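You operate a simulated robot arm through the tools that you are given. There is no shell and no other tool.

You run a simulated robot arm. Do the job below in one go: nothing can be reset, and whatever is moved stays where it is left.

JOB
The quick wash is too heavy: take the jeans out and restart it.
Fine: jeans on the wooden stand, towels stay in; leave the dial, rinse and auto dose buttons alone.
Where things are to end (x, y in the base frame): blue jeans within 60 mm of [540, 120].
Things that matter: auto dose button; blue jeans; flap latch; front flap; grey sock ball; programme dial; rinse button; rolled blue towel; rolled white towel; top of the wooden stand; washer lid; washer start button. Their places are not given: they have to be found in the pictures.

It is judged by the outcome, as a careful person would: the job done as asked, and still so three seconds after it is handed in. It fails if anything else is knocked over, pushed out of place, dropped, spilled or broken. Flat cloth is picked up by pressing the open fingertips on it (5 to 10 N) and closing them slowly along it; thin cloth reads only 2 to 8 mm in the jaws.

ROBOT AND FRAMES
A 7-joint arm with a two-finger parallel gripper, fixed in place. Base frame: the origin is at the foot of the arm, x ahead of it, y to its left, z up. Lengths are in mm, angles in rad, forces in N, time in s.
With the tool pointing down near the work surface it reaches from about 240 to 400 mm from the base axis. Its first joint turns from -2.897 to 2.897 rad. Payload 3.43 kg.
The TCP is the grasp point between the finger pads, 34 mm short of the fingertips. In the tool frame z runs along the fingers and y along their closing line. The gripper opens to 128 mm. The fingers are 24 mm wide and 12 mm thick; the gripper's body (48 by 130 mm) begins 96 mm behind the TCP.
Orientation is that of the tool frame in the base frame, as a unit quaternion [x, y, z, w]. With the fingers straight down and closing along the base's y, the tool's x points along the base's -x, its y along +y and its z along -z.

CONTROLS
- The arm moves only by the tool play_rows. Its argument "targets" is one flat list of numbers, 7 for each row, row after row: the shift along the base's x, y, z in units of 25 mm (1.0 is 25 mm), then the turn, a rotation vector about the base's x, y, z in units of 5 degrees (1.0 is 5 degrees), then the finger opening in mm, from 0 to 128. In form: [x, y, z, wx, wy, wz, grip, x, y, z, wx, wy, wz, grip, ...]. A call has 1 to 20 rows; each row shifts and turns the commanded pose from where the row before left it. A call with a number of a shift or a turn outside -1 to 1 is refused whole. Each row takes 0.2 s and may step no farther than 50 mm and 0.15 rad from the row before; otherwise, or with a gripper value out of range, the whole call is refused. A pose out of reach is approached as far as the arm can. The call stops where the force on the tool passes 90 N (or 10 N more than at its start, if that is more) or the arm is blocked; 0.2 s more then pass. The fingers move at their own pace (about 108 mm/s each) and stop on an object; they squeeze with about 36 N. The grip force told is the motor's: it shows also when the fingers shut on nothing. Time passes only in rows, and 0.2 s behind the last, so rows that do not move let the fingers close. It gives the time, the measured TCP pose, the force on the tool (base axes), the opening and the grip force at its end, in the units of the frame above (readings bear some noise), with the torque about the TCP (base axes, N m) and any sound that the robot's microphone picked up, and new pictures: "views" is both (left out), scene, wrist or none.
- Cameras (640 x 400 px; columns grow to the right, rows downward): "scene" is now at [-15.9, 197.5, 1535.1]; the picture's right is [0.62, -0.78, 0.00], its down [-0.34, -0.27, -0.90] and it looks along [0.71, 0.56, -0.43] (base axes); focal length 214 px, centre (320, 200). "wrist" rides on the gripper at [76, -11, -160] in the tool frame; the picture's right is [0.15, 0.99, 0.00], its down [-0.88, 0.13, -0.46] and it looks along [-0.45, 0.07, 0.89] (tool axes); focal length 234 px, centre (320, 200).
- slide_trunk(by): slides the trunk up (or, below 0, down) by that many mm; the arm and the scene camera ride with it, the base frame stays. It gives what a move gives, with no picture.
- turn_head(pan, tilt): turns the head with the scene camera to pan (to the left, within 1.501 rad either way) and tilt (down, from -0.506 to 1.204), counted from straight ahead of the robot. It gives what a move gives, and a new picture of the scene camera.
- point_at(camera, pixels): for up to 12 pixels [column, row] of the newest picture of that camera ("zoom" is the newest enlarged one), the place [x, y, z] in the base frame of the surface seen there, good to about 3 mm. No time passes.
- inspect(camera, box): a new picture of the part [left, top, right, bottom] of that camera's present view, enlarged. No time passes.
- sign_off(): hands the job in; it is judged then, once.

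Unless the task says otherwise, let go and move clear before handing in.

The tools are called after "Call:" as a command line: name --argument value ..., lists and objects as JSON in quotes. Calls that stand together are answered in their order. play_rows: Moves the arm, as the interface text tells. Its arguments: {"type":"object","properties":{"targets":{"type":"array","items":{"type":"number"}},"views":{"type":"string","enum":["both","scene","wrist","none"]}},"required":["targets"]} The other tools are called the same way: slide_trunk (by) slides the trunk up or down; turn_head (pan, tilt) turns the head that bears the scene camera; point_at (camera, pixels) gives the place of the surface under pixels of a picture; inspect (camera, box) takes an enlarged picture of a part of a camera's view; sign_off () hands the job in.

At the start:

```text
t: 0.0
tool_pos: [159.1, 307.8, 1405.6]
orientation: [0.001, 1.0, 0.0, -0.002]
wrist_force: [0.3, -0.1, 0.6]
torque: [-0.01, -0.01, -0.01]
grip_width: 128.4
gripper_force: 0.1
trunk travel left (down, up): [-225.0, 99.0]
head pan, tilt: [0.67, 1.201]
```

scene: 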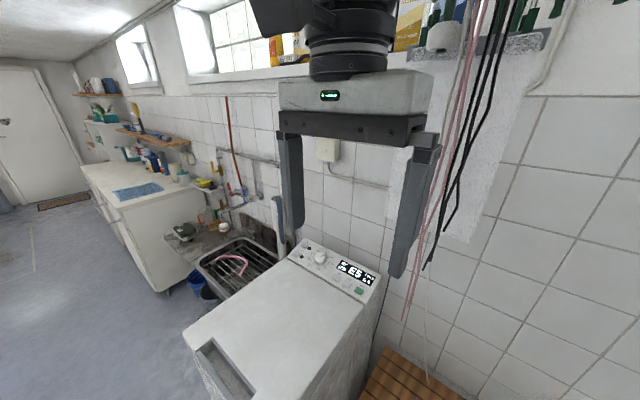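
wrist: 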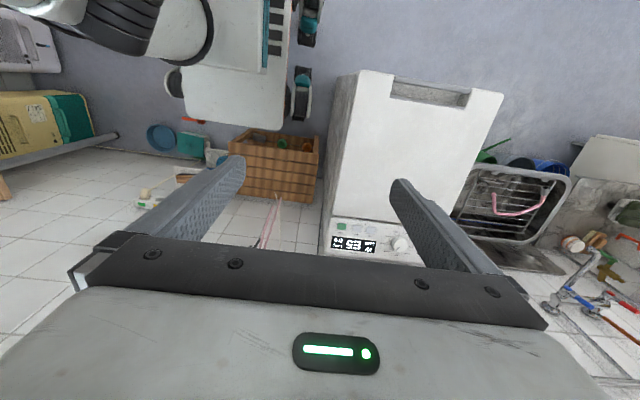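

The scene shows a top-loading washer with its panel around (340,270) reading "E5", and a wooden stand at about (410,380). I'll zoom in on both and get positions before moving.

Call:
inspect --camera "scene" --box '[180, 220, 440, 400]'

Call:
inspect --camera "wrist" --box '[300, 60, 540, 270]'

Call:
point_at --camera "scene" --pixels '[[319, 257], [360, 290], [355, 270], [304, 243], [310, 300], [200, 330], [215, 355], [240, 385], [380, 275], [410, 380], [390, 390], [330, 340]]'

Call:
point_at --camera "wrist" --pixels '[[400, 243], [341, 226], [350, 243], [360, 75], [500, 95], [390, 85], [465, 100], [425, 95], [240, 145], [310, 145], [275, 140], [420, 150]]'

```text
2.22 times, centred on (310, 310) of scene
```

zoom: 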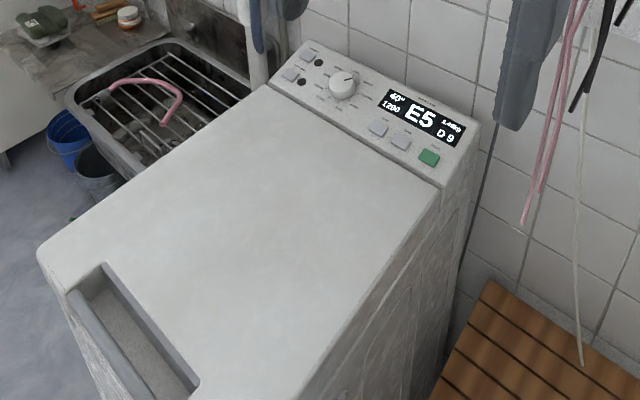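

```text
1.90 times, centred on (420, 165) of wrist
```

zoom: 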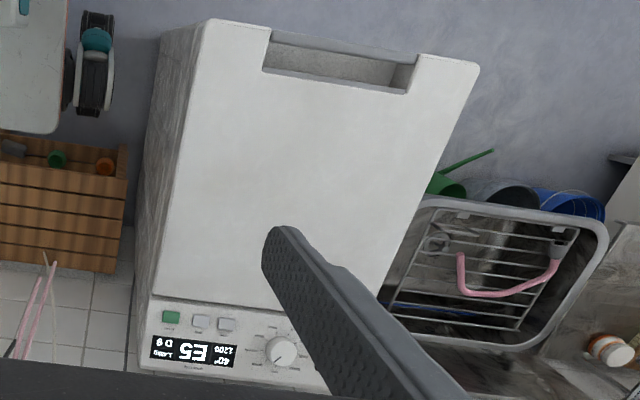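

```text
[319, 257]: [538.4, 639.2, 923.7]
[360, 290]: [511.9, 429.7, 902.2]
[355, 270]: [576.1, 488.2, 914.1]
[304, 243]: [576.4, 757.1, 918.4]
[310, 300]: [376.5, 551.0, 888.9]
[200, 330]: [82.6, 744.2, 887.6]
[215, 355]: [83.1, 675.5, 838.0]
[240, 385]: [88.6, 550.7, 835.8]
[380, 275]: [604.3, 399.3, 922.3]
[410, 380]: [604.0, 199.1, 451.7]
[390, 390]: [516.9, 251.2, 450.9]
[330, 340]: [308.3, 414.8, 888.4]
```

```text
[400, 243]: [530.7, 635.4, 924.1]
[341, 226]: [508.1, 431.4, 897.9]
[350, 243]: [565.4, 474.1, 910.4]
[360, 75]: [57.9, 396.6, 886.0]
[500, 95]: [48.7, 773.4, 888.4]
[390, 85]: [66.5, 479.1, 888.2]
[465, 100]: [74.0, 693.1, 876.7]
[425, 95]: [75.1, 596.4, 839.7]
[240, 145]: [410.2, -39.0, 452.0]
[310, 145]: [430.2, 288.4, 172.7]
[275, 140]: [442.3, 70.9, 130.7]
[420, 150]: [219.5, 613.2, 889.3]
```

The panel (dial at (538,639), green start at (512,430)) and the lid with a recess handle at x≈75 are clear. I'll pan to see the stand in full.

Call:
turn_head --pan 0.1 --tilt 1.2

```text
t: 1.0
tool_pos: [162.7, 307.7, 1405.6]
orientation: [0.007, 1.0, -0.001, -0.002]
wrist_force: [-0.4, 0.6, -0.5]
torque: [-0.02, 0.02, -0.02]
grip_width: 128.0
gripper_force: 0.0
trunk travel left (down, up): [-225.0, 99.0]
head pan, tilt: [0.099, 1.201]
```

scene: 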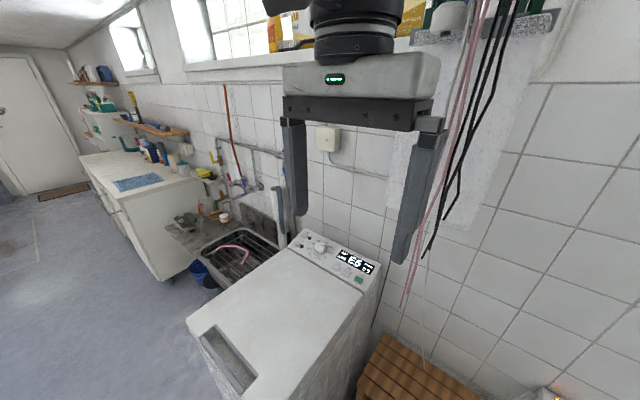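

The picture barely changed although the pan reads 0.099, so I'll take a fresh full picture to check.

Call:
inspect --camera "scene" --box '[0, 0, 640, 400]'

Call:
point_at --camera "scene" --pixels '[[319, 246], [360, 279], [390, 340], [357, 395], [480, 395], [420, 380], [540, 392], [290, 300]]'

```text
1.00 times, centred on (320, 200) of scene (not enlarged: the box is as wide or as high as the picture)
```

zoom: 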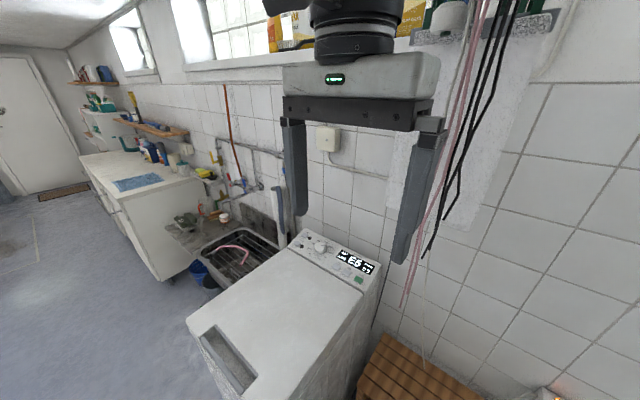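

```text
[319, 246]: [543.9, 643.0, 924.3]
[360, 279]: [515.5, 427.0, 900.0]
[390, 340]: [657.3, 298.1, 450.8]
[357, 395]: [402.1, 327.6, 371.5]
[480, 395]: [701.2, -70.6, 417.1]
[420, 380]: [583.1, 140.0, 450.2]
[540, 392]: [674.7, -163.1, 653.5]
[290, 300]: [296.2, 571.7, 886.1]
```

Still nearly the same view; I'll test what the tilt does.

Call:
turn_head --pan 0.67 --tilt 0.8

```text
t: 2.0
tool_pos: [161.6, 309.1, 1403.3]
orientation: [0.005, 1.0, -0.003, -0.003]
wrist_force: [-0.8, -0.6, 0.0]
torque: [0.01, 0.0, -0.03]
grip_width: 128.1
gripper_force: 0.0
trunk travel left (down, up): [-225.0, 99.0]
head pan, tilt: [0.67, 0.799]
```

scene: 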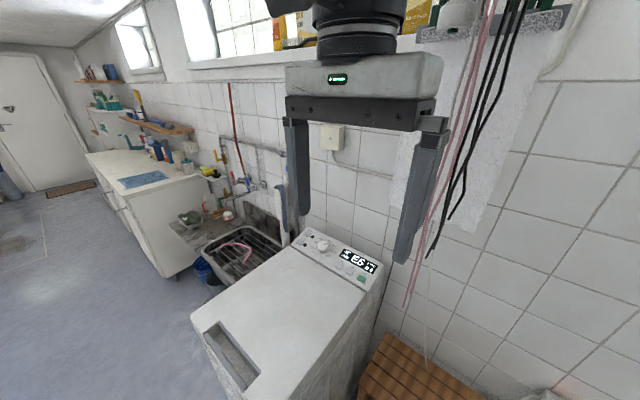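

The view stays aimed at nearly the same place, with small position shifts. The display now reads differently at (358,262), so I'll zoom in on it.

Call:
inspect --camera "scene" --box '[290, 220, 400, 290]'

Call:
inspect --camera "scene" --box '[180, 220, 500, 400]'

```text
5.71 times, centred on (345, 255) of scene
```

zoom: 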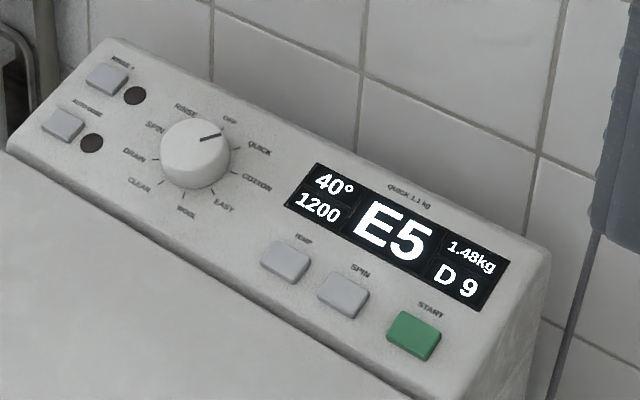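

```text
2.00 times, centred on (340, 310) of scene
```

zoom: 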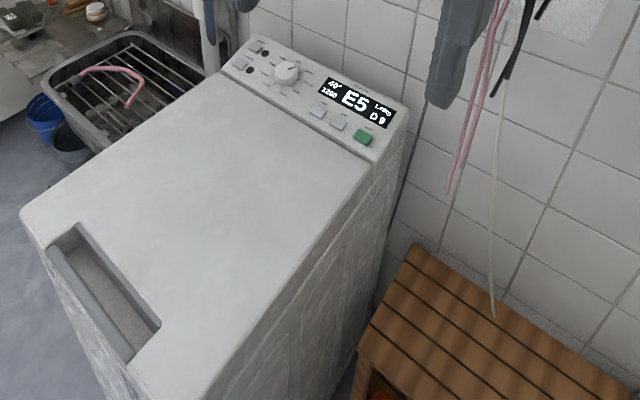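

The display says quick's limit is 1.1 kg and the load 1.48 kg (E5). Now I'll study the lid handle recess at (230,355).

Call:
inspect --camera "scene" --box '[185, 300, 285, 400]'

Call:
inspect --camera "wrist" --box '[350, 60, 510, 160]'

Call:
point_at --camera "wrist" --pixels '[[395, 78], [425, 82], [455, 88], [395, 90], [425, 92], [460, 98], [425, 99], [425, 103], [425, 107], [395, 97], [395, 101], [470, 92]]'

```text
4.00 times, centred on (235, 350) of scene
```

zoom: 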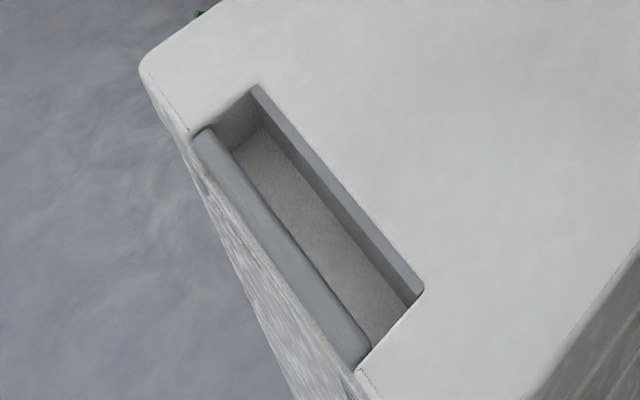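

```text
4.00 times, centred on (430, 110) of wrist
```

zoom: 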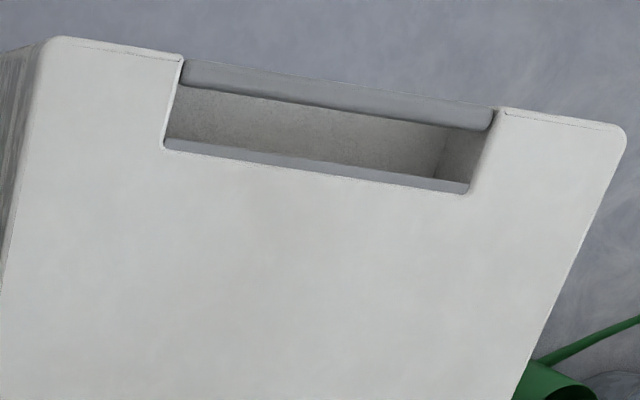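

```text
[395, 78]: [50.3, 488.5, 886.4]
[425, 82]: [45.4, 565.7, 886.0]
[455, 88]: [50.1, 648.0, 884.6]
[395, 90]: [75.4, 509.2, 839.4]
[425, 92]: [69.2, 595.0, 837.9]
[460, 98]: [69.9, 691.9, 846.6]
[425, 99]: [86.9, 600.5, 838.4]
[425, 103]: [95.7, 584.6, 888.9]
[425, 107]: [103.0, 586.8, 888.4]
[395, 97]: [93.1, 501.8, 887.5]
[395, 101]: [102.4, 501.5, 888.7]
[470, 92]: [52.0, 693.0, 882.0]
```

The recess is bounded at the front by a grey bar (x≈42–58, y≈485–700, top z≈886) that looks like the lid's handle. I'll rotate the gripper so that it closes along x and move toward the handle.

Call:
play_rows --targets '[-0.25, 0.3, -0.4, 0, 0, 1, 128, -0.25, 0.3, -0.4, 0, 0, 1, 128, -0.25, 0.3, -0.4, 0, 0, 1, 128, -0.25, 0.3, -0.4, 0, 0, 1, 128, -0.25, 0.3, -0.4, 0, 0, 1, 128, -0.25, 0.3, -0.4, 0, 0, 1, 128, -0.25, 0.3, -0.4, 0, 0, 1, 100, -0.25, 0.3, -0.4, 0, 0, 1, 80, -0.25, 0.3, -0.4, 0, 0, 1, 60]'

```text
t: 4.0
tool_pos: [114.7, 375.8, 1311.6]
orientation: [-0.37, 0.929, -0.004, -0.006]
wrist_force: [-0.6, -0.1, 0.9]
torque: [0.0, 0.0, 0.0]
grip_width: 59.8
gripper_force: 0.0
trunk travel left (down, up): [-225.0, 99.0]
head pan, tilt: [0.67, 0.799]
```

scene: 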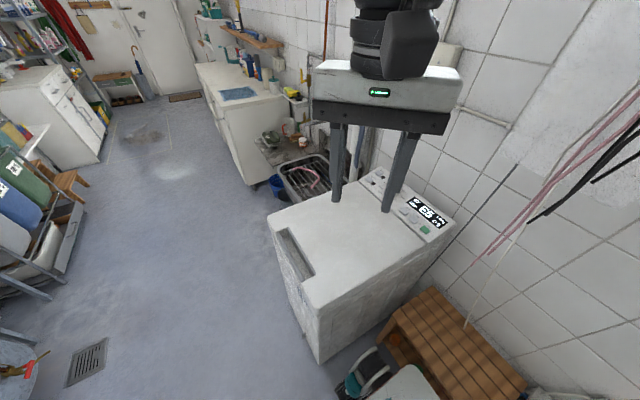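
wrist: 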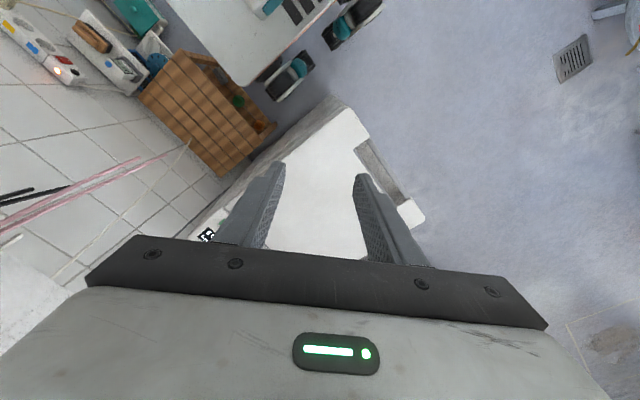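

The scene camera now shows the washer and stand well. I'll continue the rotation and descent toward the handle.

Call:
play_rows --targets '[-0.25, 0.4, -0.8, 0, 0, 1, 60, -0.25, 0.4, -0.8, 0, 0, 1, 60, -0.25, 0.4, -0.8, 0, 0, 1, 60, -0.25, 0.4, -0.8, 0, 0, 1, 60, -0.25, 0.4, -0.8, 0, 0, 1, 60, -0.25, 0.4, -0.8, 0, 0, 1, 60, -0.25, 0.4, -0.8, 0, 0, 1, 60, -0.25, 0.4, -0.8, 0, 0, 1, 60, -0.25, 0.4, -0.8, 0, 0, 1, 60]'

```text
t: 6.0
tool_pos: [46.2, 466.9, 1135.2]
orientation: [0.708, -0.707, 0.002, 0.001]
wrist_force: [-0.3, -0.3, 0.7]
torque: [-0.03, 0.0, 0.04]
grip_width: 60.0
gripper_force: 0.1
trunk travel left (down, up): [-225.0, 99.0]
head pan, tilt: [0.67, 0.799]
```

scene: 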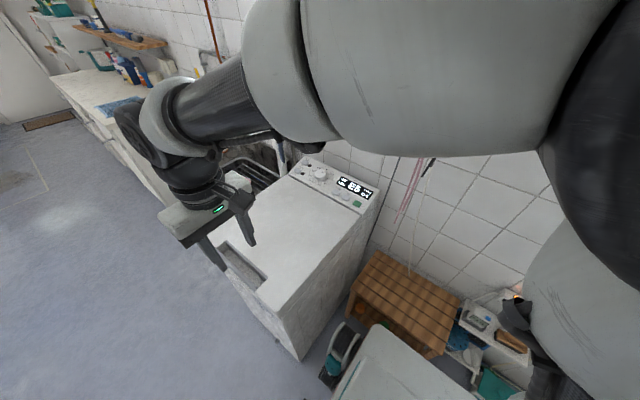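
wrist: 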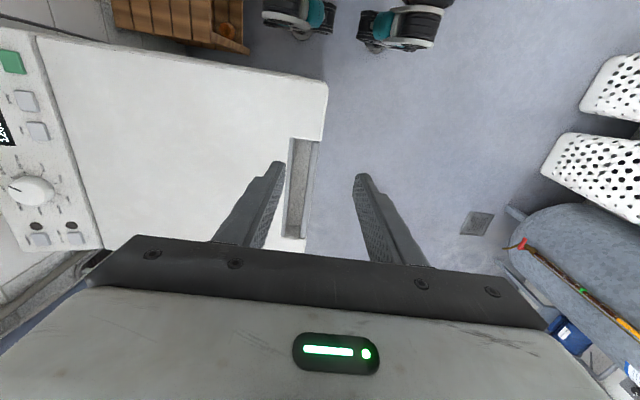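

The gripper is straddling x with the recess at (300,190) in the wrist view. I'll move nearer and narrow the opening, then check alignment.

Call:
play_rows --targets '[0.04, 0.5, -1, 0, 0, 0, 40, 0.04, 0.5, -1, 0, 0, 0, 40, 0.04, 0.5, -1, 0, 0, 0, 40, 0.04, 0.5, -1, 0, 0, 0, 40, 0, 0.5, -1, 0, 0, 0, 40, 0, 0.5, -1, 0, 0, 0, 40, 0, 0, -1, 0, 0, 0, 40]'

```text
t: 7.6
tool_pos: [49.2, 541.7, 961.1]
orientation: [-0.707, 0.707, -0.002, -0.001]
wrist_force: [0.4, 0.0, 0.3]
torque: [0.0, 0.01, -0.02]
grip_width: 40.1
gripper_force: 0.1
trunk travel left (down, up): [-225.0, 99.0]
head pan, tilt: [0.67, 0.799]
```

scene: 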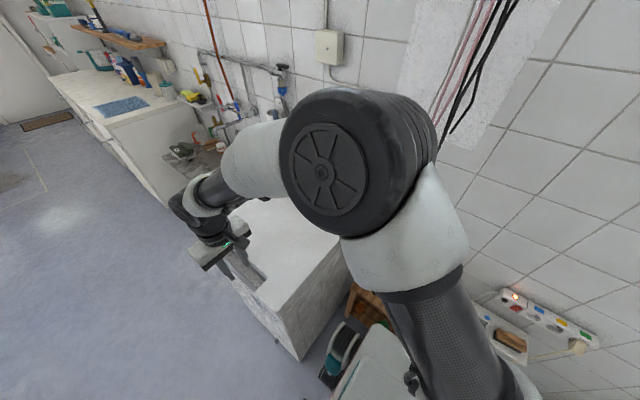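
wrist: 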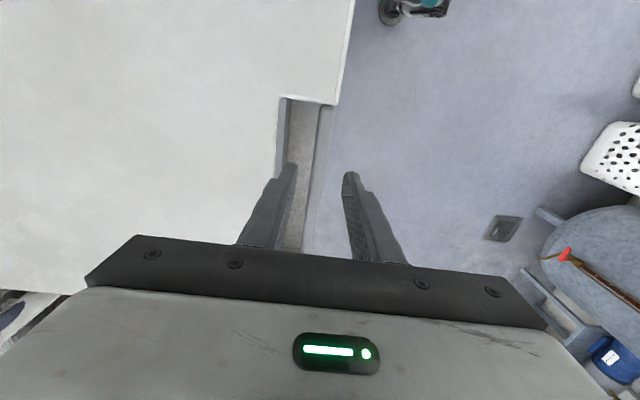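

Reach is good here. I'll zoom on the recess at (300,140) and measure the bar edges.

Call:
inspect --camera "wrist" --box '[250, 70, 400, 250]'

Call:
point_at --camera "wrist" --pixels '[[281, 140], [286, 140], [293, 140], [300, 140], [308, 140], [312, 140], [316, 140], [320, 140], [324, 140], [328, 140], [345, 80], [340, 100]]'

```text
2.22 times, centred on (325, 160) of wrist
```

zoom: 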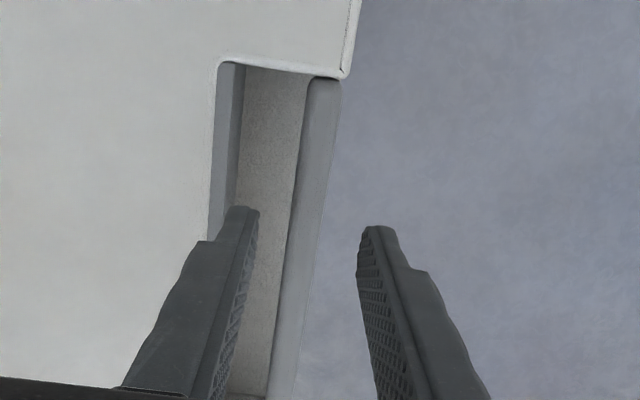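

```text
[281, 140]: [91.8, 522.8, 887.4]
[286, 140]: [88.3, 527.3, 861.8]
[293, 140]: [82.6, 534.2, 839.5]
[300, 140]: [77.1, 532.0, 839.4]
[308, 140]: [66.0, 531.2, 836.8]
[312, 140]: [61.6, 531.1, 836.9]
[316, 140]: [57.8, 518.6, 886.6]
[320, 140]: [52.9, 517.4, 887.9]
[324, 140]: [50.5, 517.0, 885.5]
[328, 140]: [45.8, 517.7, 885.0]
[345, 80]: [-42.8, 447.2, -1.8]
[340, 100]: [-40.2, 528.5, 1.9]
```

The bar spans x≈43–59, so I'll centre at x=51, descend with tips into the recess, and close gently on the bar.

Call:
play_rows --targets '[0.08, 0, -0.5, 0, 0, 0, 40, 0, 0, -0.6, 0, 0, 0, 40, 0, 0, -0.6, 0, 0, 0, 40, 0, 0, -0.6, 0, 0, 0, 40, 0, 0, -0.46, 0, 0, 0, 40, 0, 0, 0, 0, 0, 0, 10, 0, 0, 0, 0, 0, 0, 10, 0, 0, 0, 0, 0, 0, 10]'

```text
t: 9.4
tool_pos: [50.0, 540.7, 892.9]
orientation: [-0.707, 0.707, -0.001, -0.002]
wrist_force: [-17.2, -0.2, -5.0]
torque: [0.29, 0.48, 0.02]
grip_width: 15.8
gripper_force: 44.9
trunk travel left (down, up): [-225.0, 99.0]
head pan, tilt: [0.67, 0.799]
```

scene: 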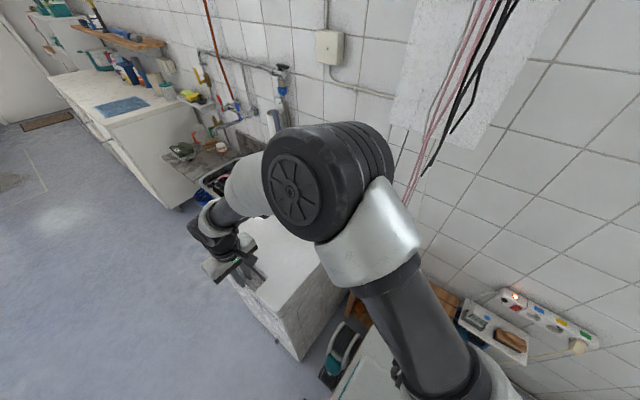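
wrist: 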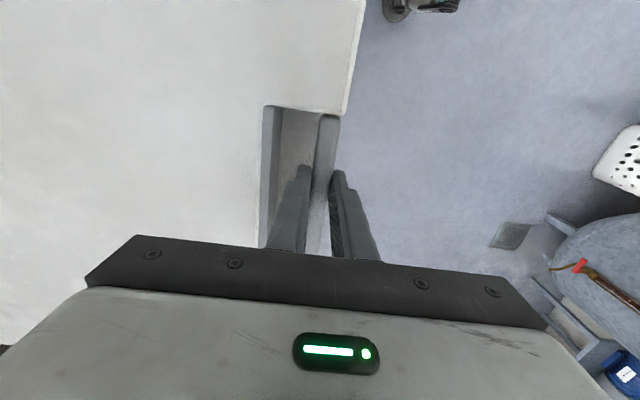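

The bar is gripped (15.8 mm). I'll lift 5° about the rear hinge (x≈480) as a test and watch the forces.

Call:
play_rows --targets '[0, 0, 0.38, 0, 0.25, 0, 5, 0, 0, 0.38, 0, 0.25, 0, 5, 0, 0, 0.38, 0, 0.25, 0, 5, 0.03, 0, 0.38, 0, 0.25, 0, 5]'

```text
t: 10.4
tool_pos: [54.4, 540.7, 931.2]
orientation: [-0.706, 0.707, 0.028, -0.031]
wrist_force: [-14.4, 3.5, -4.6]
torque: [-0.33, 0.9, 1.17]
grip_width: 15.8
gripper_force: 45.2
trunk travel left (down, up): [-225.0, 99.0]
head pan, tilt: [0.67, 0.799]
```

scene: 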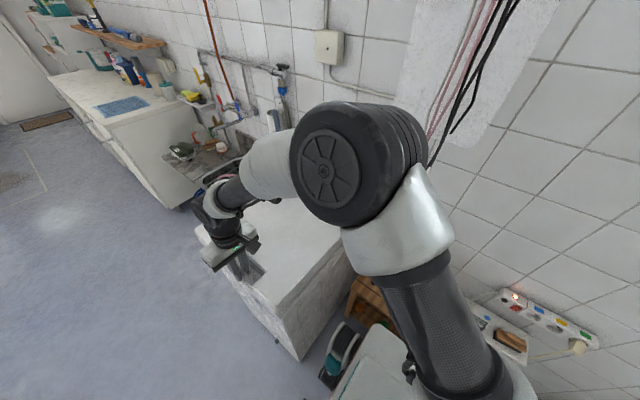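
wrist: 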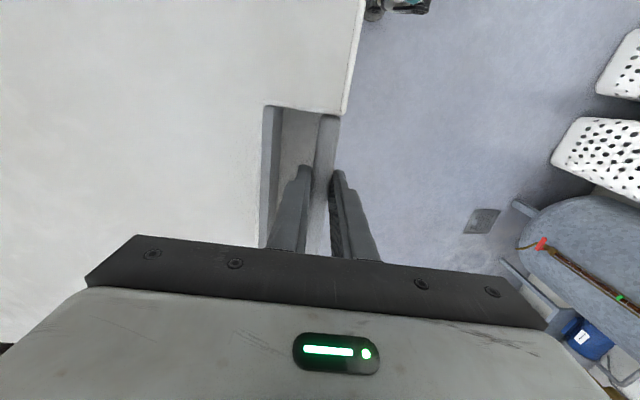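

The lid lifts with the gripper at little force (recess stays fixed in the wrist view). I'll continue along the arc to about 17.5°.

Call:
play_rows --targets '[0.16, 0, 0.746, 0, 0.5, 0, 5, 0.14, 0, 0.74, 0, 0.5, 0, 5, 0.17, 0, 0.736, 0, 0.5, 0, 5, 0.2, 0, 0.728, 0, 0.5, 0, 5, 0.23, 0, 0.72, 0, 0.5, 0, 5]'

```text
t: 11.6
tool_pos: [77.2, 540.7, 1021.9]
orientation: [-0.699, 0.7, 0.105, -0.107]
wrist_force: [-15.3, 5.3, 2.4]
torque: [0.67, 1.05, 0.88]
grip_width: 15.6
gripper_force: 44.8
trunk travel left (down, up): [-225.0, 99.0]
head pan, tilt: [0.67, 0.799]
```

scene: 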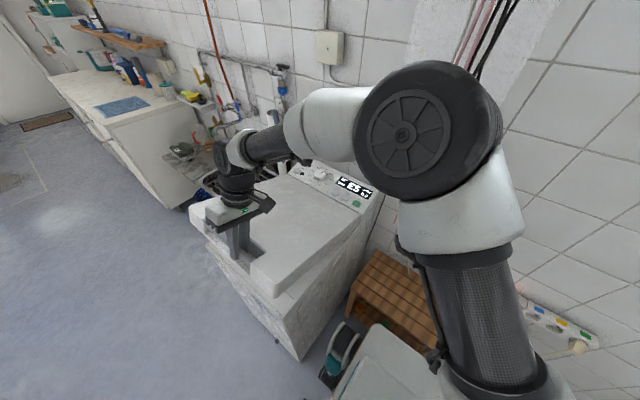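
wrist: 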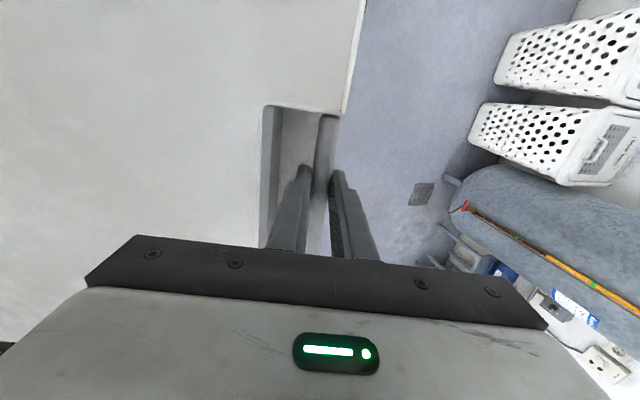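

The lid follows well with negligible load, so I'll continue to about 30°.

Call:
play_rows --targets '[0.26, 0, 0.712, 0, 0.5, 0, 5, 0.29, 0, 0.7, 0, 0.5, 0, 5, 0.32, 0, 0.688, 0, 0.5, 0, 5, 0.35, 0, 0.672, 0, 0.5, 0, 5, 0.38, 0, 0.656, 0, 0.5, 0, 5]'

```text
t: 12.8
tool_pos: [118.9, 540.8, 1104.8]
orientation: [-0.682, 0.684, 0.18, -0.183]
wrist_force: [-1.3, 0.2, -3.0]
torque: [0.14, 0.75, 1.17]
grip_width: 15.6
gripper_force: 44.9
trunk travel left (down, up): [-225.0, 99.0]
head pan, tilt: [0.67, 0.799]
```

scene: 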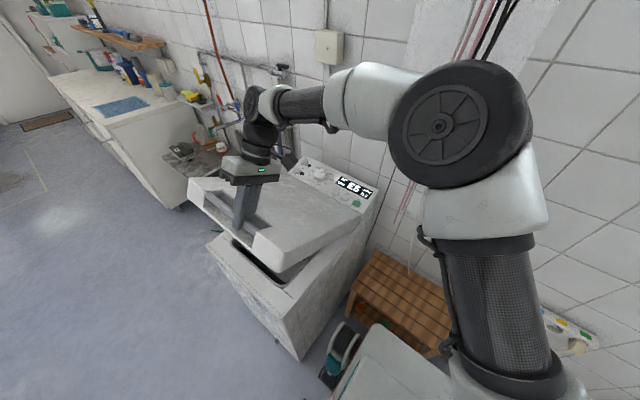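
wrist: 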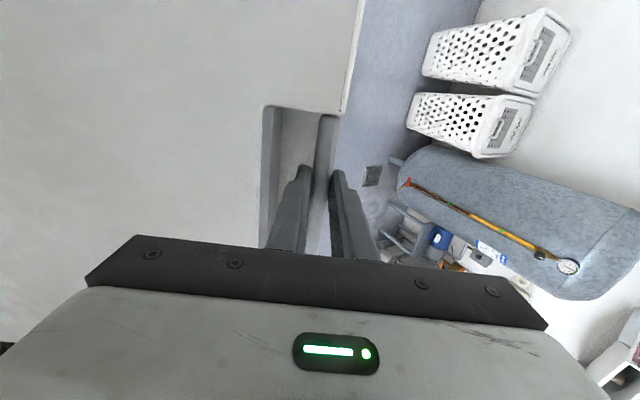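

Still smooth at 30°. I'll carry on along the arc to about 42.5°.

Call:
play_rows --targets '[0.41, 0, 0.628, 0, 0.5, 0, 5, 0.436, 0, 0.612, 0, 0.5, 0, 5, 0.46, 0, 0.592, 0, 0.5, 0, 5, 0.484, 0, 0.572, 0, 0.5, 0, 5, 0.512, 0, 0.548, 0, 0.5, 0, 5]' --views "scene"

Call:
play_rows --targets '[0.536, 0, 0.528, 0, 0.5, 0, 5, 0.556, 0, 0.504, 0, 0.5, 0, 5, 0.58, 0, 0.476, 0, 0.5, 0, 5]'

```text
t: 14.0
tool_pos: [178.3, 540.7, 1178.2]
orientation: [-0.658, 0.661, 0.253, -0.258]
wrist_force: [19.1, -3.1, -22.9]
torque: [1.26, 0.5, 0.35]
grip_width: 15.6
gripper_force: 44.7
trunk travel left (down, up): [-225.0, 99.0]
head pan, tilt: [0.67, 0.799]
```

scene: 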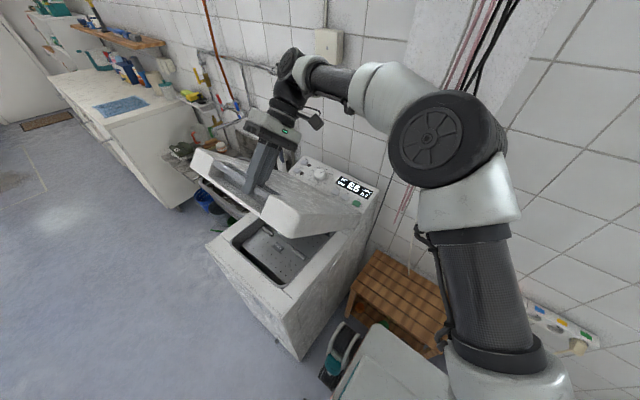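

```text
t: 14.8
tool_pos: [221.5, 540.9, 1214.5]
orientation: [-0.64, 0.644, 0.294, -0.299]
wrist_force: [22.9, -2.2, -32.3]
torque: [1.24, 0.31, 0.37]
grip_width: 15.8
gripper_force: 44.7
trunk travel left (down, up): [-225.0, 99.0]
head pan, tilt: [0.67, 0.799]
```

scene: 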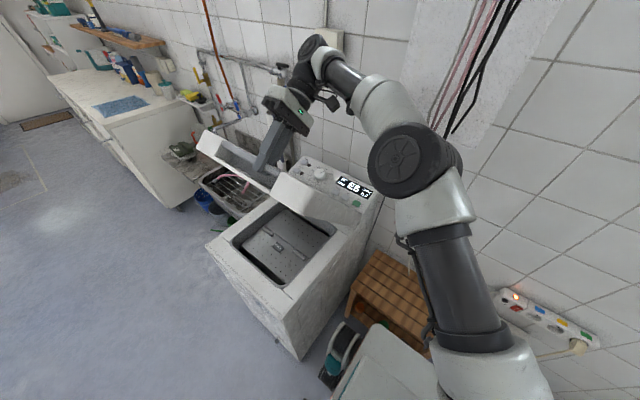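
wrist: 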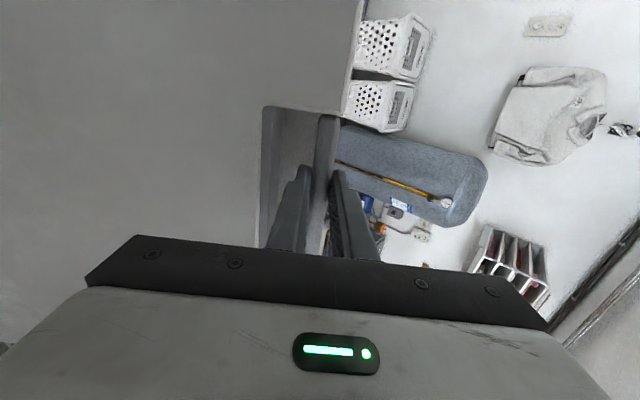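

The lid is at ~50° and the drum is visible; the force shows my radius is slightly too large, with the hinge near (480, 870). I'll correct for that and continue to ~60°.

Call:
play_rows --targets '[0.85, 0, 0.28, 0, 0.5, 0, 5, 0.66, 0, 0.4, 0, 0.5, 0, 5, 0.646, 0, 0.384, 0, 0.5, 0, 5, 0.662, 0, 0.356, 0, 0.5, 0, 5]'

```text
t: 15.8
tool_pos: [262.9, 520.8, 1241.5]
orientation: [-0.596, 0.644, 0.361, -0.316]
wrist_force: [17.2, 21.6, -24.9]
torque: [1.75, -1.22, -0.66]
grip_width: 16.6
gripper_force: 44.8
out of reach, approached as far as the arm can: row 1, 2, 3, 4
trunk travel left (down, up): [-225.0, 99.0]
head pan, tilt: [0.67, 0.799]
```

scene: 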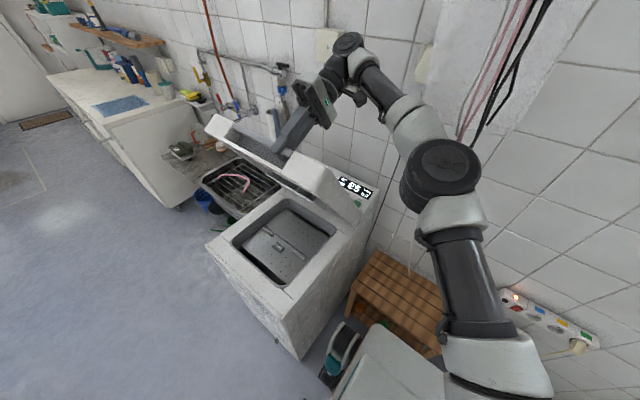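
wrist: 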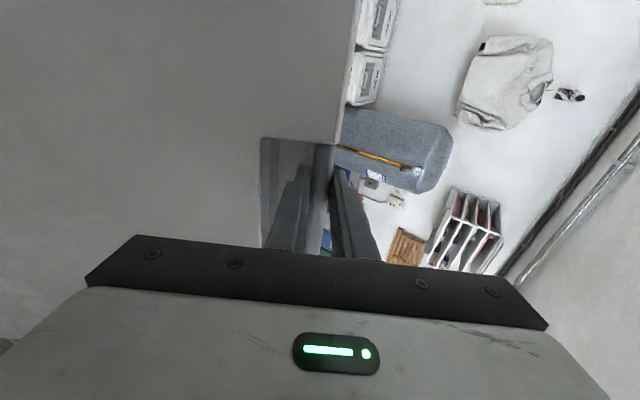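

The arm ran out of reach near 57° and the wrist yawed slightly. I'll back up along the arc to 50° and read the residual force to learn whether the hinge holds itself.

Call:
play_rows --targets '[-0.662, 0, -0.356, 0, -0.5, 0, 5, -0.646, 0, -0.384, 0, -0.5, 0, 5, -0.66, 0, -0.4, 0, -0.5, 0, 5, -0.61, 0, -0.44, 0, -0.5, 0, 5]'

```text
t: 16.8
tool_pos: [201.8, 520.6, 1199.2]
orientation: [-0.626, 0.669, 0.305, -0.259]
wrist_force: [27.4, 30.8, -33.8]
torque: [0.86, 0.11, 0.88]
grip_width: 16.0
gripper_force: 45.5
trunk travel left (down, up): [-225.0, 99.0]
head pan, tilt: [0.67, 0.799]
```

scene: 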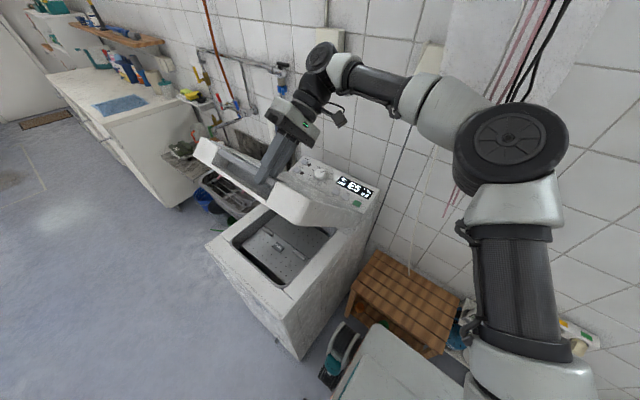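
wrist: 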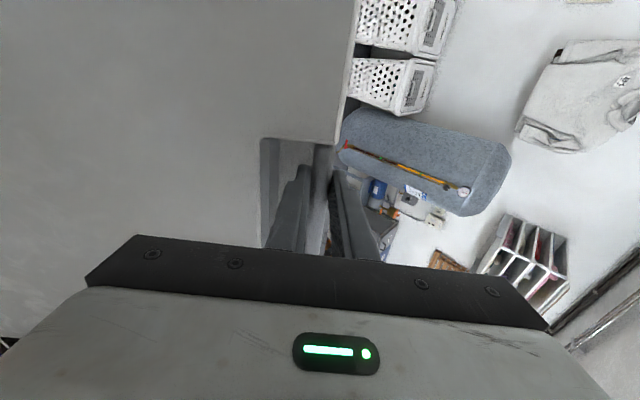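

The lid is at about 47°, with side stress on the grip (fy≈31 N). I'll lower partway while relieving the y stress, to test hinge hold at a safe low angle.

Call:
play_rows --targets '[-0.562, 0.15, -0.497, 0, -0.5, 0, 5, -0.54, 0.15, -0.521, 0, -0.5, 0, 5, -0.516, 0.15, -0.544, 0, -0.5, 0, 5, -0.494, 0.15, -0.566, 0, -0.5, 0, 5]' --views "wrist"

```text
t: 17.8
tool_pos: [151.0, 523.6, 1149.5]
orientation: [-0.653, 0.687, 0.245, -0.203]
wrist_force: [30.7, -33.8, -28.0]
torque: [-0.06, 0.18, 1.31]
grip_width: 16.2
gripper_force: 45.1
trunk travel left (down, up): [-225.0, 99.0]
head pan, tilt: [0.67, 0.799]
```

wrist: 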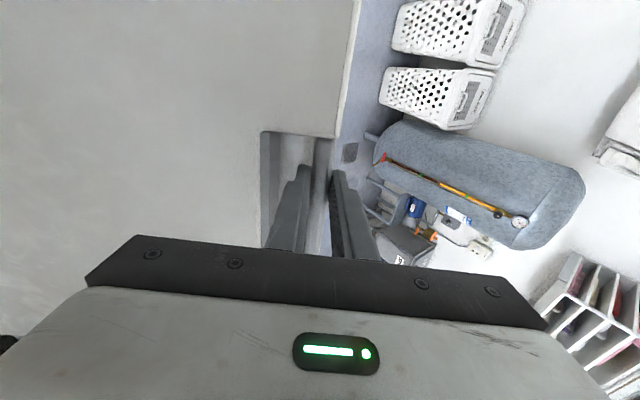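

The y stress overshot (about 4 N per mm), so I'll correct y and the radial offset while lowering further.

Call:
play_rows --targets '[-0.318, -0.15, -0.686, 0, -0.5, 0, 5, -0.29, -0.15, -0.757, 0, -0.5, 0, 5, -0.416, 0, -0.624, 0, -0.5, 0, 5, -0.387, 0, -0.643, 0, -0.5, 0, 5, -0.358, 0, -0.66, 0, -0.5, 0, 5]' --views "wrist"

Call:
play_rows --targets '[-0.33, 0, -0.673, 0, -0.5, 0, 5, -0.299, 0, -0.688, 0, -0.5, 0, 5, -0.27, 0, -0.7, 0, -0.5, 0, 5, 0, 0, 0, 0, 0, 0, 5]'

```text
t: 19.0
tool_pos: [97.5, 524.8, 1069.4]
orientation: [-0.677, 0.702, 0.182, -0.127]
wrist_force: [5.4, 0.5, -0.5]
torque: [0.9, -0.9, 0.72]
grip_width: 15.9
gripper_force: 44.7
trunk travel left (down, up): [-225.0, 99.0]
head pan, tilt: [0.67, 0.799]
```

wrist: 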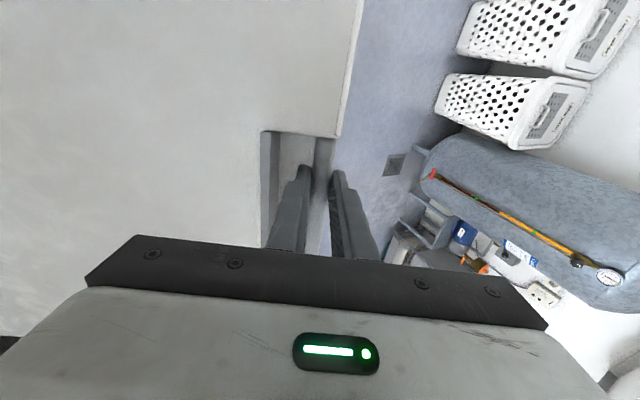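

```text
t: 20.0
tool_pos: [74.8, 525.0, 1016.9]
orientation: [-0.686, 0.71, 0.136, -0.08]
wrist_force: [2.0, 19.9, 1.5]
torque: [0.74, -0.87, 0.83]
grip_width: 16.1
gripper_force: 45.2
trunk travel left (down, up): [-225.0, 99.0]
head pan, tilt: [0.67, 0.799]
```

scene: 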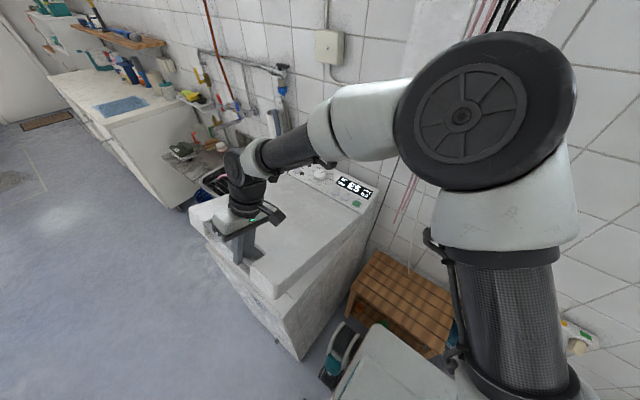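
wrist: 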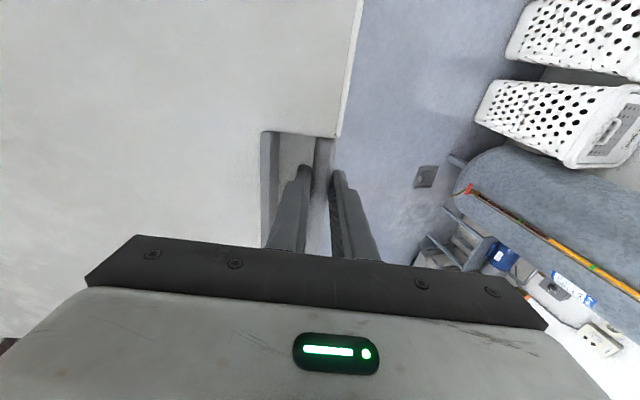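

Going up the lid loads the tool by about −2.5 N along the arc, going down about +2 N: a balanced hinge with friction, so it should hold. I'll loosen the grip here at ~17° to confirm.

Call:
play_rows --targets '[0, 0, 0, 0, 0, 0, 18, 0, 0, 0, 0, 0, 0, 22, 0, 0, 0, 0, 0, 0, 26]'

```text
t: 20.8
tool_pos: [76.6, 522.4, 1017.8]
orientation: [-0.685, 0.711, 0.136, -0.082]
wrist_force: [0.2, 0.2, 0.5]
torque: [0.01, 0.02, 0.02]
grip_width: 26.1
gripper_force: 0.1
trunk travel left (down, up): [-225.0, 99.0]
head pan, tilt: [0.67, 0.799]
```

scene: 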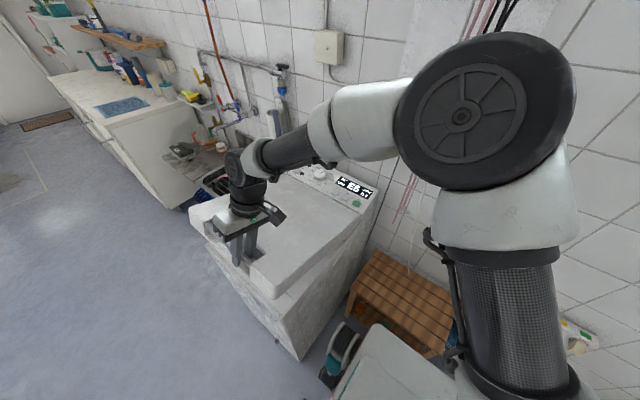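
wrist: 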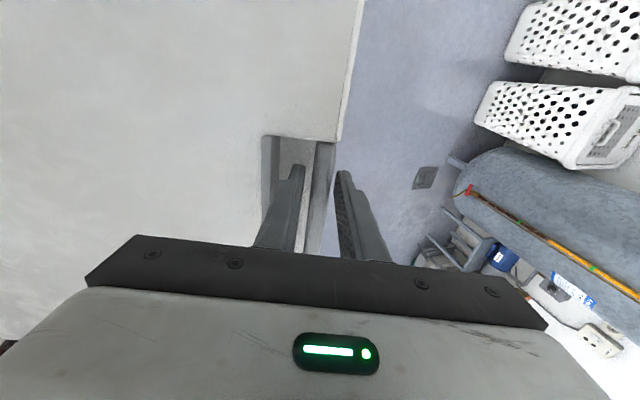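

The lid stayed put when released, so it holds itself. I'll square up the gripper (about −4.6° roll, 2.7° yaw error), regrip, and lift again along the better-fitted arc.

Call:
play_rows --targets '[0, 0, 0, -0.46, -0.04, 0.28, 26, 0, 0, 0, -0.46, -0.04, 0.28, 26, 0, 0, 0, 0, 0, 0, 10, 0, 0, 0, 0, 0, 0, 10, 0.273, 0, 0.698, 0, 0.5, 0, 5, 0.303, 0, 0.686, 0, 0.5, 0, 5, 0.334, 0, 0.673, 0, 0.5, 0, 5, 0.361, 0, 0.657, 0, 0.5, 0, 5, 0.39, 0, 0.642, 0, 0.5, 0, 5]' --views "wrist"

```text
t: 22.8
tool_pos: [117.1, 523.2, 1101.5]
orientation: [0.684, -0.683, -0.179, 0.185]
wrist_force: [-6.6, -0.8, 4.8]
torque: [-0.36, -0.66, -1.0]
grip_width: 15.4
gripper_force: 45.1
trunk travel left (down, up): [-225.0, 99.0]
head pan, tilt: [0.67, 0.799]
```

wrist: 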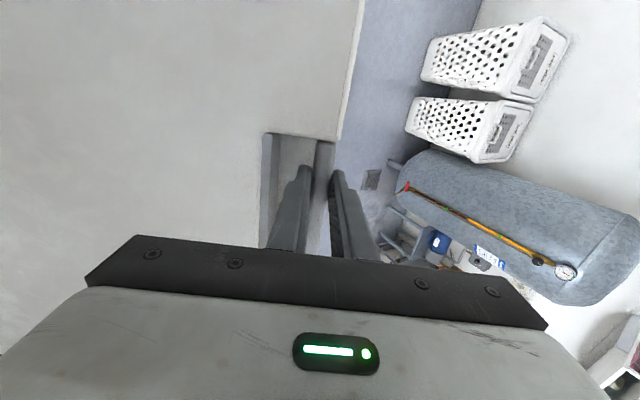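

Forces are low at 30°, so I'll carry on to about 47°.

Call:
play_rows --targets '[0.42, 0, 0.623, 0, 0.5, 0, 5, 0.444, 0, 0.604, 0, 0.5, 0, 5, 0.471, 0, 0.585, 0, 0.5, 0, 5, 0.495, 0, 0.564, 0, 0.5, 0, 5, 0.519, 0, 0.54, 0, 0.5, 0, 5, 0.544, 0, 0.519, 0, 0.5, 0, 5, 0.566, 0, 0.494, 0, 0.5, 0, 5]'

```text
t: 24.4
tool_pos: [202.4, 522.7, 1199.6]
orientation: [0.65, -0.646, -0.28, 0.286]
wrist_force: [-8.6, -3.2, 9.3]
torque: [-1.06, 0.14, 0.5]
grip_width: 15.9
gripper_force: 44.8
trunk travel left (down, up): [-225.0, 99.0]
head pan, tilt: [0.67, 0.799]
```

scene: 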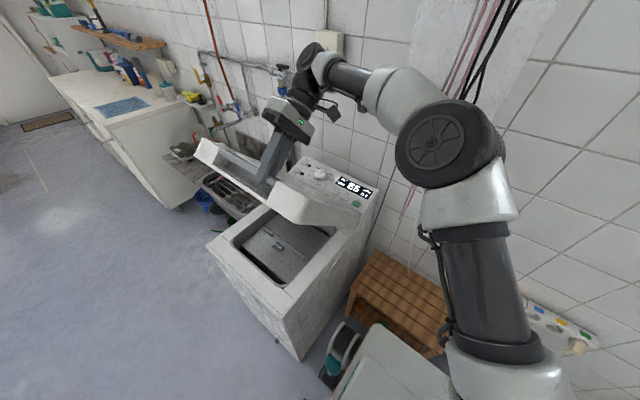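
wrist: 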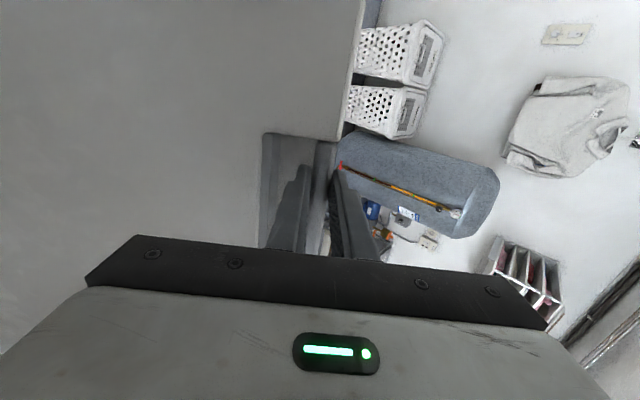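

The lid is at 47° with low force. I'll release, withdraw along the lid normal and slide off to the near side (−y).

Call:
play_rows --targets '[0, 0, 0, 0, 0, 0, 30, 0, 0, 0, 0, 0, 0, 34, 0.5, 0, 0.47, 0, 0, 0, 34, 0.5, 0, 0.47, 0, 0, 0, 34, 0.45, 0, 0.43, 0, 0, 0, 34]'

```text
t: 25.6
tool_pos: [234.9, 523.4, 1228.5]
orientation: [0.65, -0.646, -0.279, 0.287]
wrist_force: [0.5, -0.2, 0.0]
torque: [-0.01, 0.01, 0.02]
grip_width: 33.8
gripper_force: 0.0
out of reach, approached as far as the arm can: row 5
trunk travel left (down, up): [-225.0, 99.0]
head pan, tilt: [0.67, 0.799]
```

scene: 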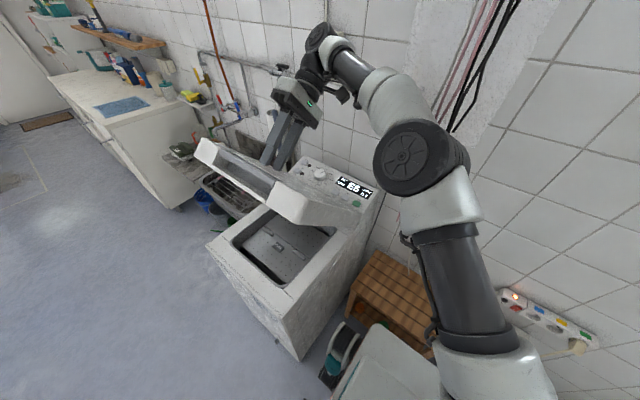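
wrist: 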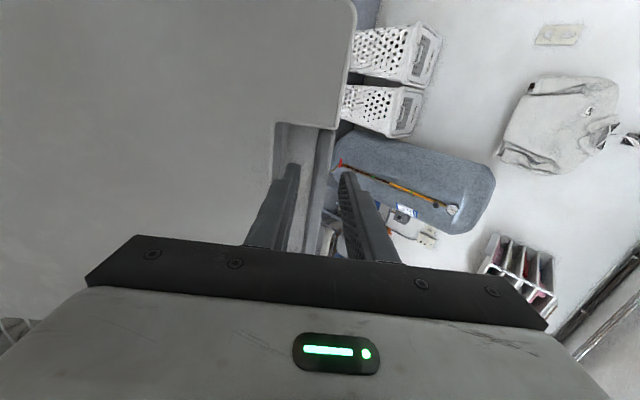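

The gripper is clear of the bar. I'll move back over the lid's front edge, turn the tool to point down again and move to the near side.

Call:
play_rows --targets '[-0.7, -0.2, 0.4, 0, -0.9, 0, 30, -0.8, -0.4, 0.4, 0, -0.95, 0, 20, -0.8, -0.8, 0.4, 0, -0.95, 0, 10, -0.4, -1, 0, 0, -0.95, 0, 0, 0, -1, 0, 0, -0.95, 0, 0, 0, -1, 0, 0, -0.95, 0, 0, 0, -1, 0, 0, -0.95, 0, 0, 0, -1, 0, 0, -0.95, 0, 0, 0, -1, 0, 0, -0.95, 0, 0, 0, -0.5, 0, 0, -0.9, 0, 0]'

```text
t: 27.8
tool_pos: [171.6, 324.3, 1255.5]
orientation: [-0.702, 0.712, 0.0, -0.011]
wrist_force: [-0.9, -0.9, -0.5]
torque: [0.04, -0.04, 0.0]
grip_width: 0.2
gripper_force: 33.3
trunk travel left (down, up): [-225.0, 99.0]
head pan, tilt: [0.67, 0.799]
```

scene: 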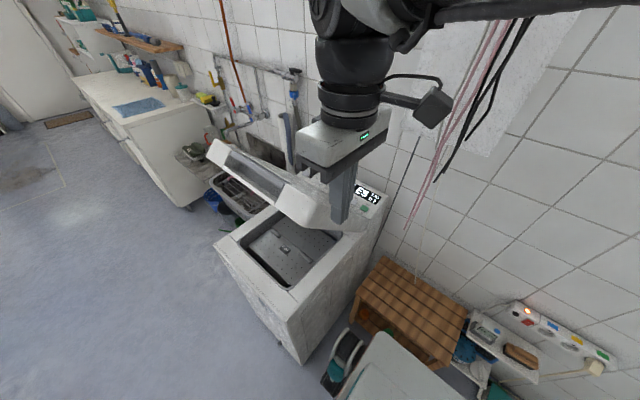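
wrist: 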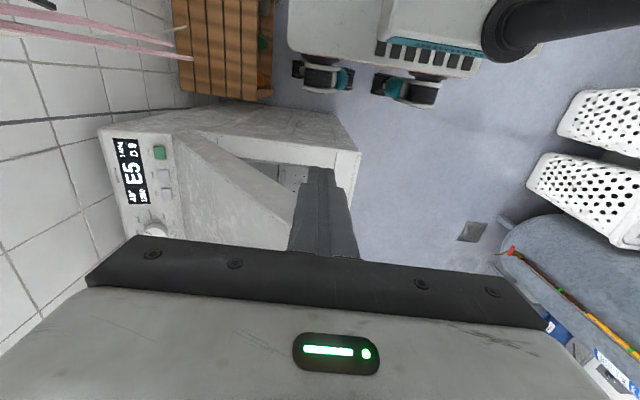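

The lid stays open at ~47° and the drum door with its latch is visible at (285,250). I'll zoom in and measure.

Call:
inspect --camera "scene" --box '[200, 130, 400, 310]'

Call:
point_at --camera "scene" --pixels '[[285, 250], [270, 240], [295, 265], [252, 250], [285, 282], [265, 212], [335, 238], [222, 240], [287, 290], [210, 155], [272, 205], [310, 228]]'

```text
2.22 times, centred on (300, 220) of scene
```

zoom: 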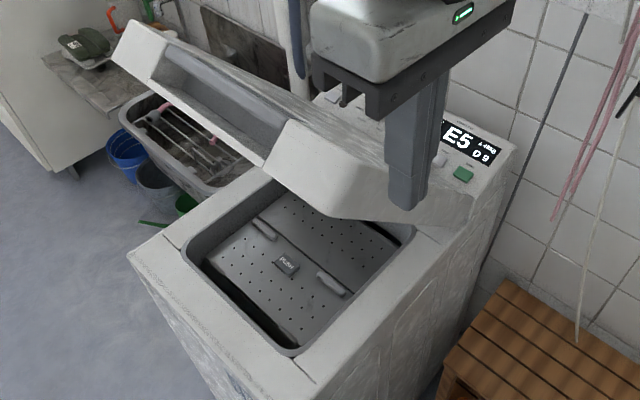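

```text
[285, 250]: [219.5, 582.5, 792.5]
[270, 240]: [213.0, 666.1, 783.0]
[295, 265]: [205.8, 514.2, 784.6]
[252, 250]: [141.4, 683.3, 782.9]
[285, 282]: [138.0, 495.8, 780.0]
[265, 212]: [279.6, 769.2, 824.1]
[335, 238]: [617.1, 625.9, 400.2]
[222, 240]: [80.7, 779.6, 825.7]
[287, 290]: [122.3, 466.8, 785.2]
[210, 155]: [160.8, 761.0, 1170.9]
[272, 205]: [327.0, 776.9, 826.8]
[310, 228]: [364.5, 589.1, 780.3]
```

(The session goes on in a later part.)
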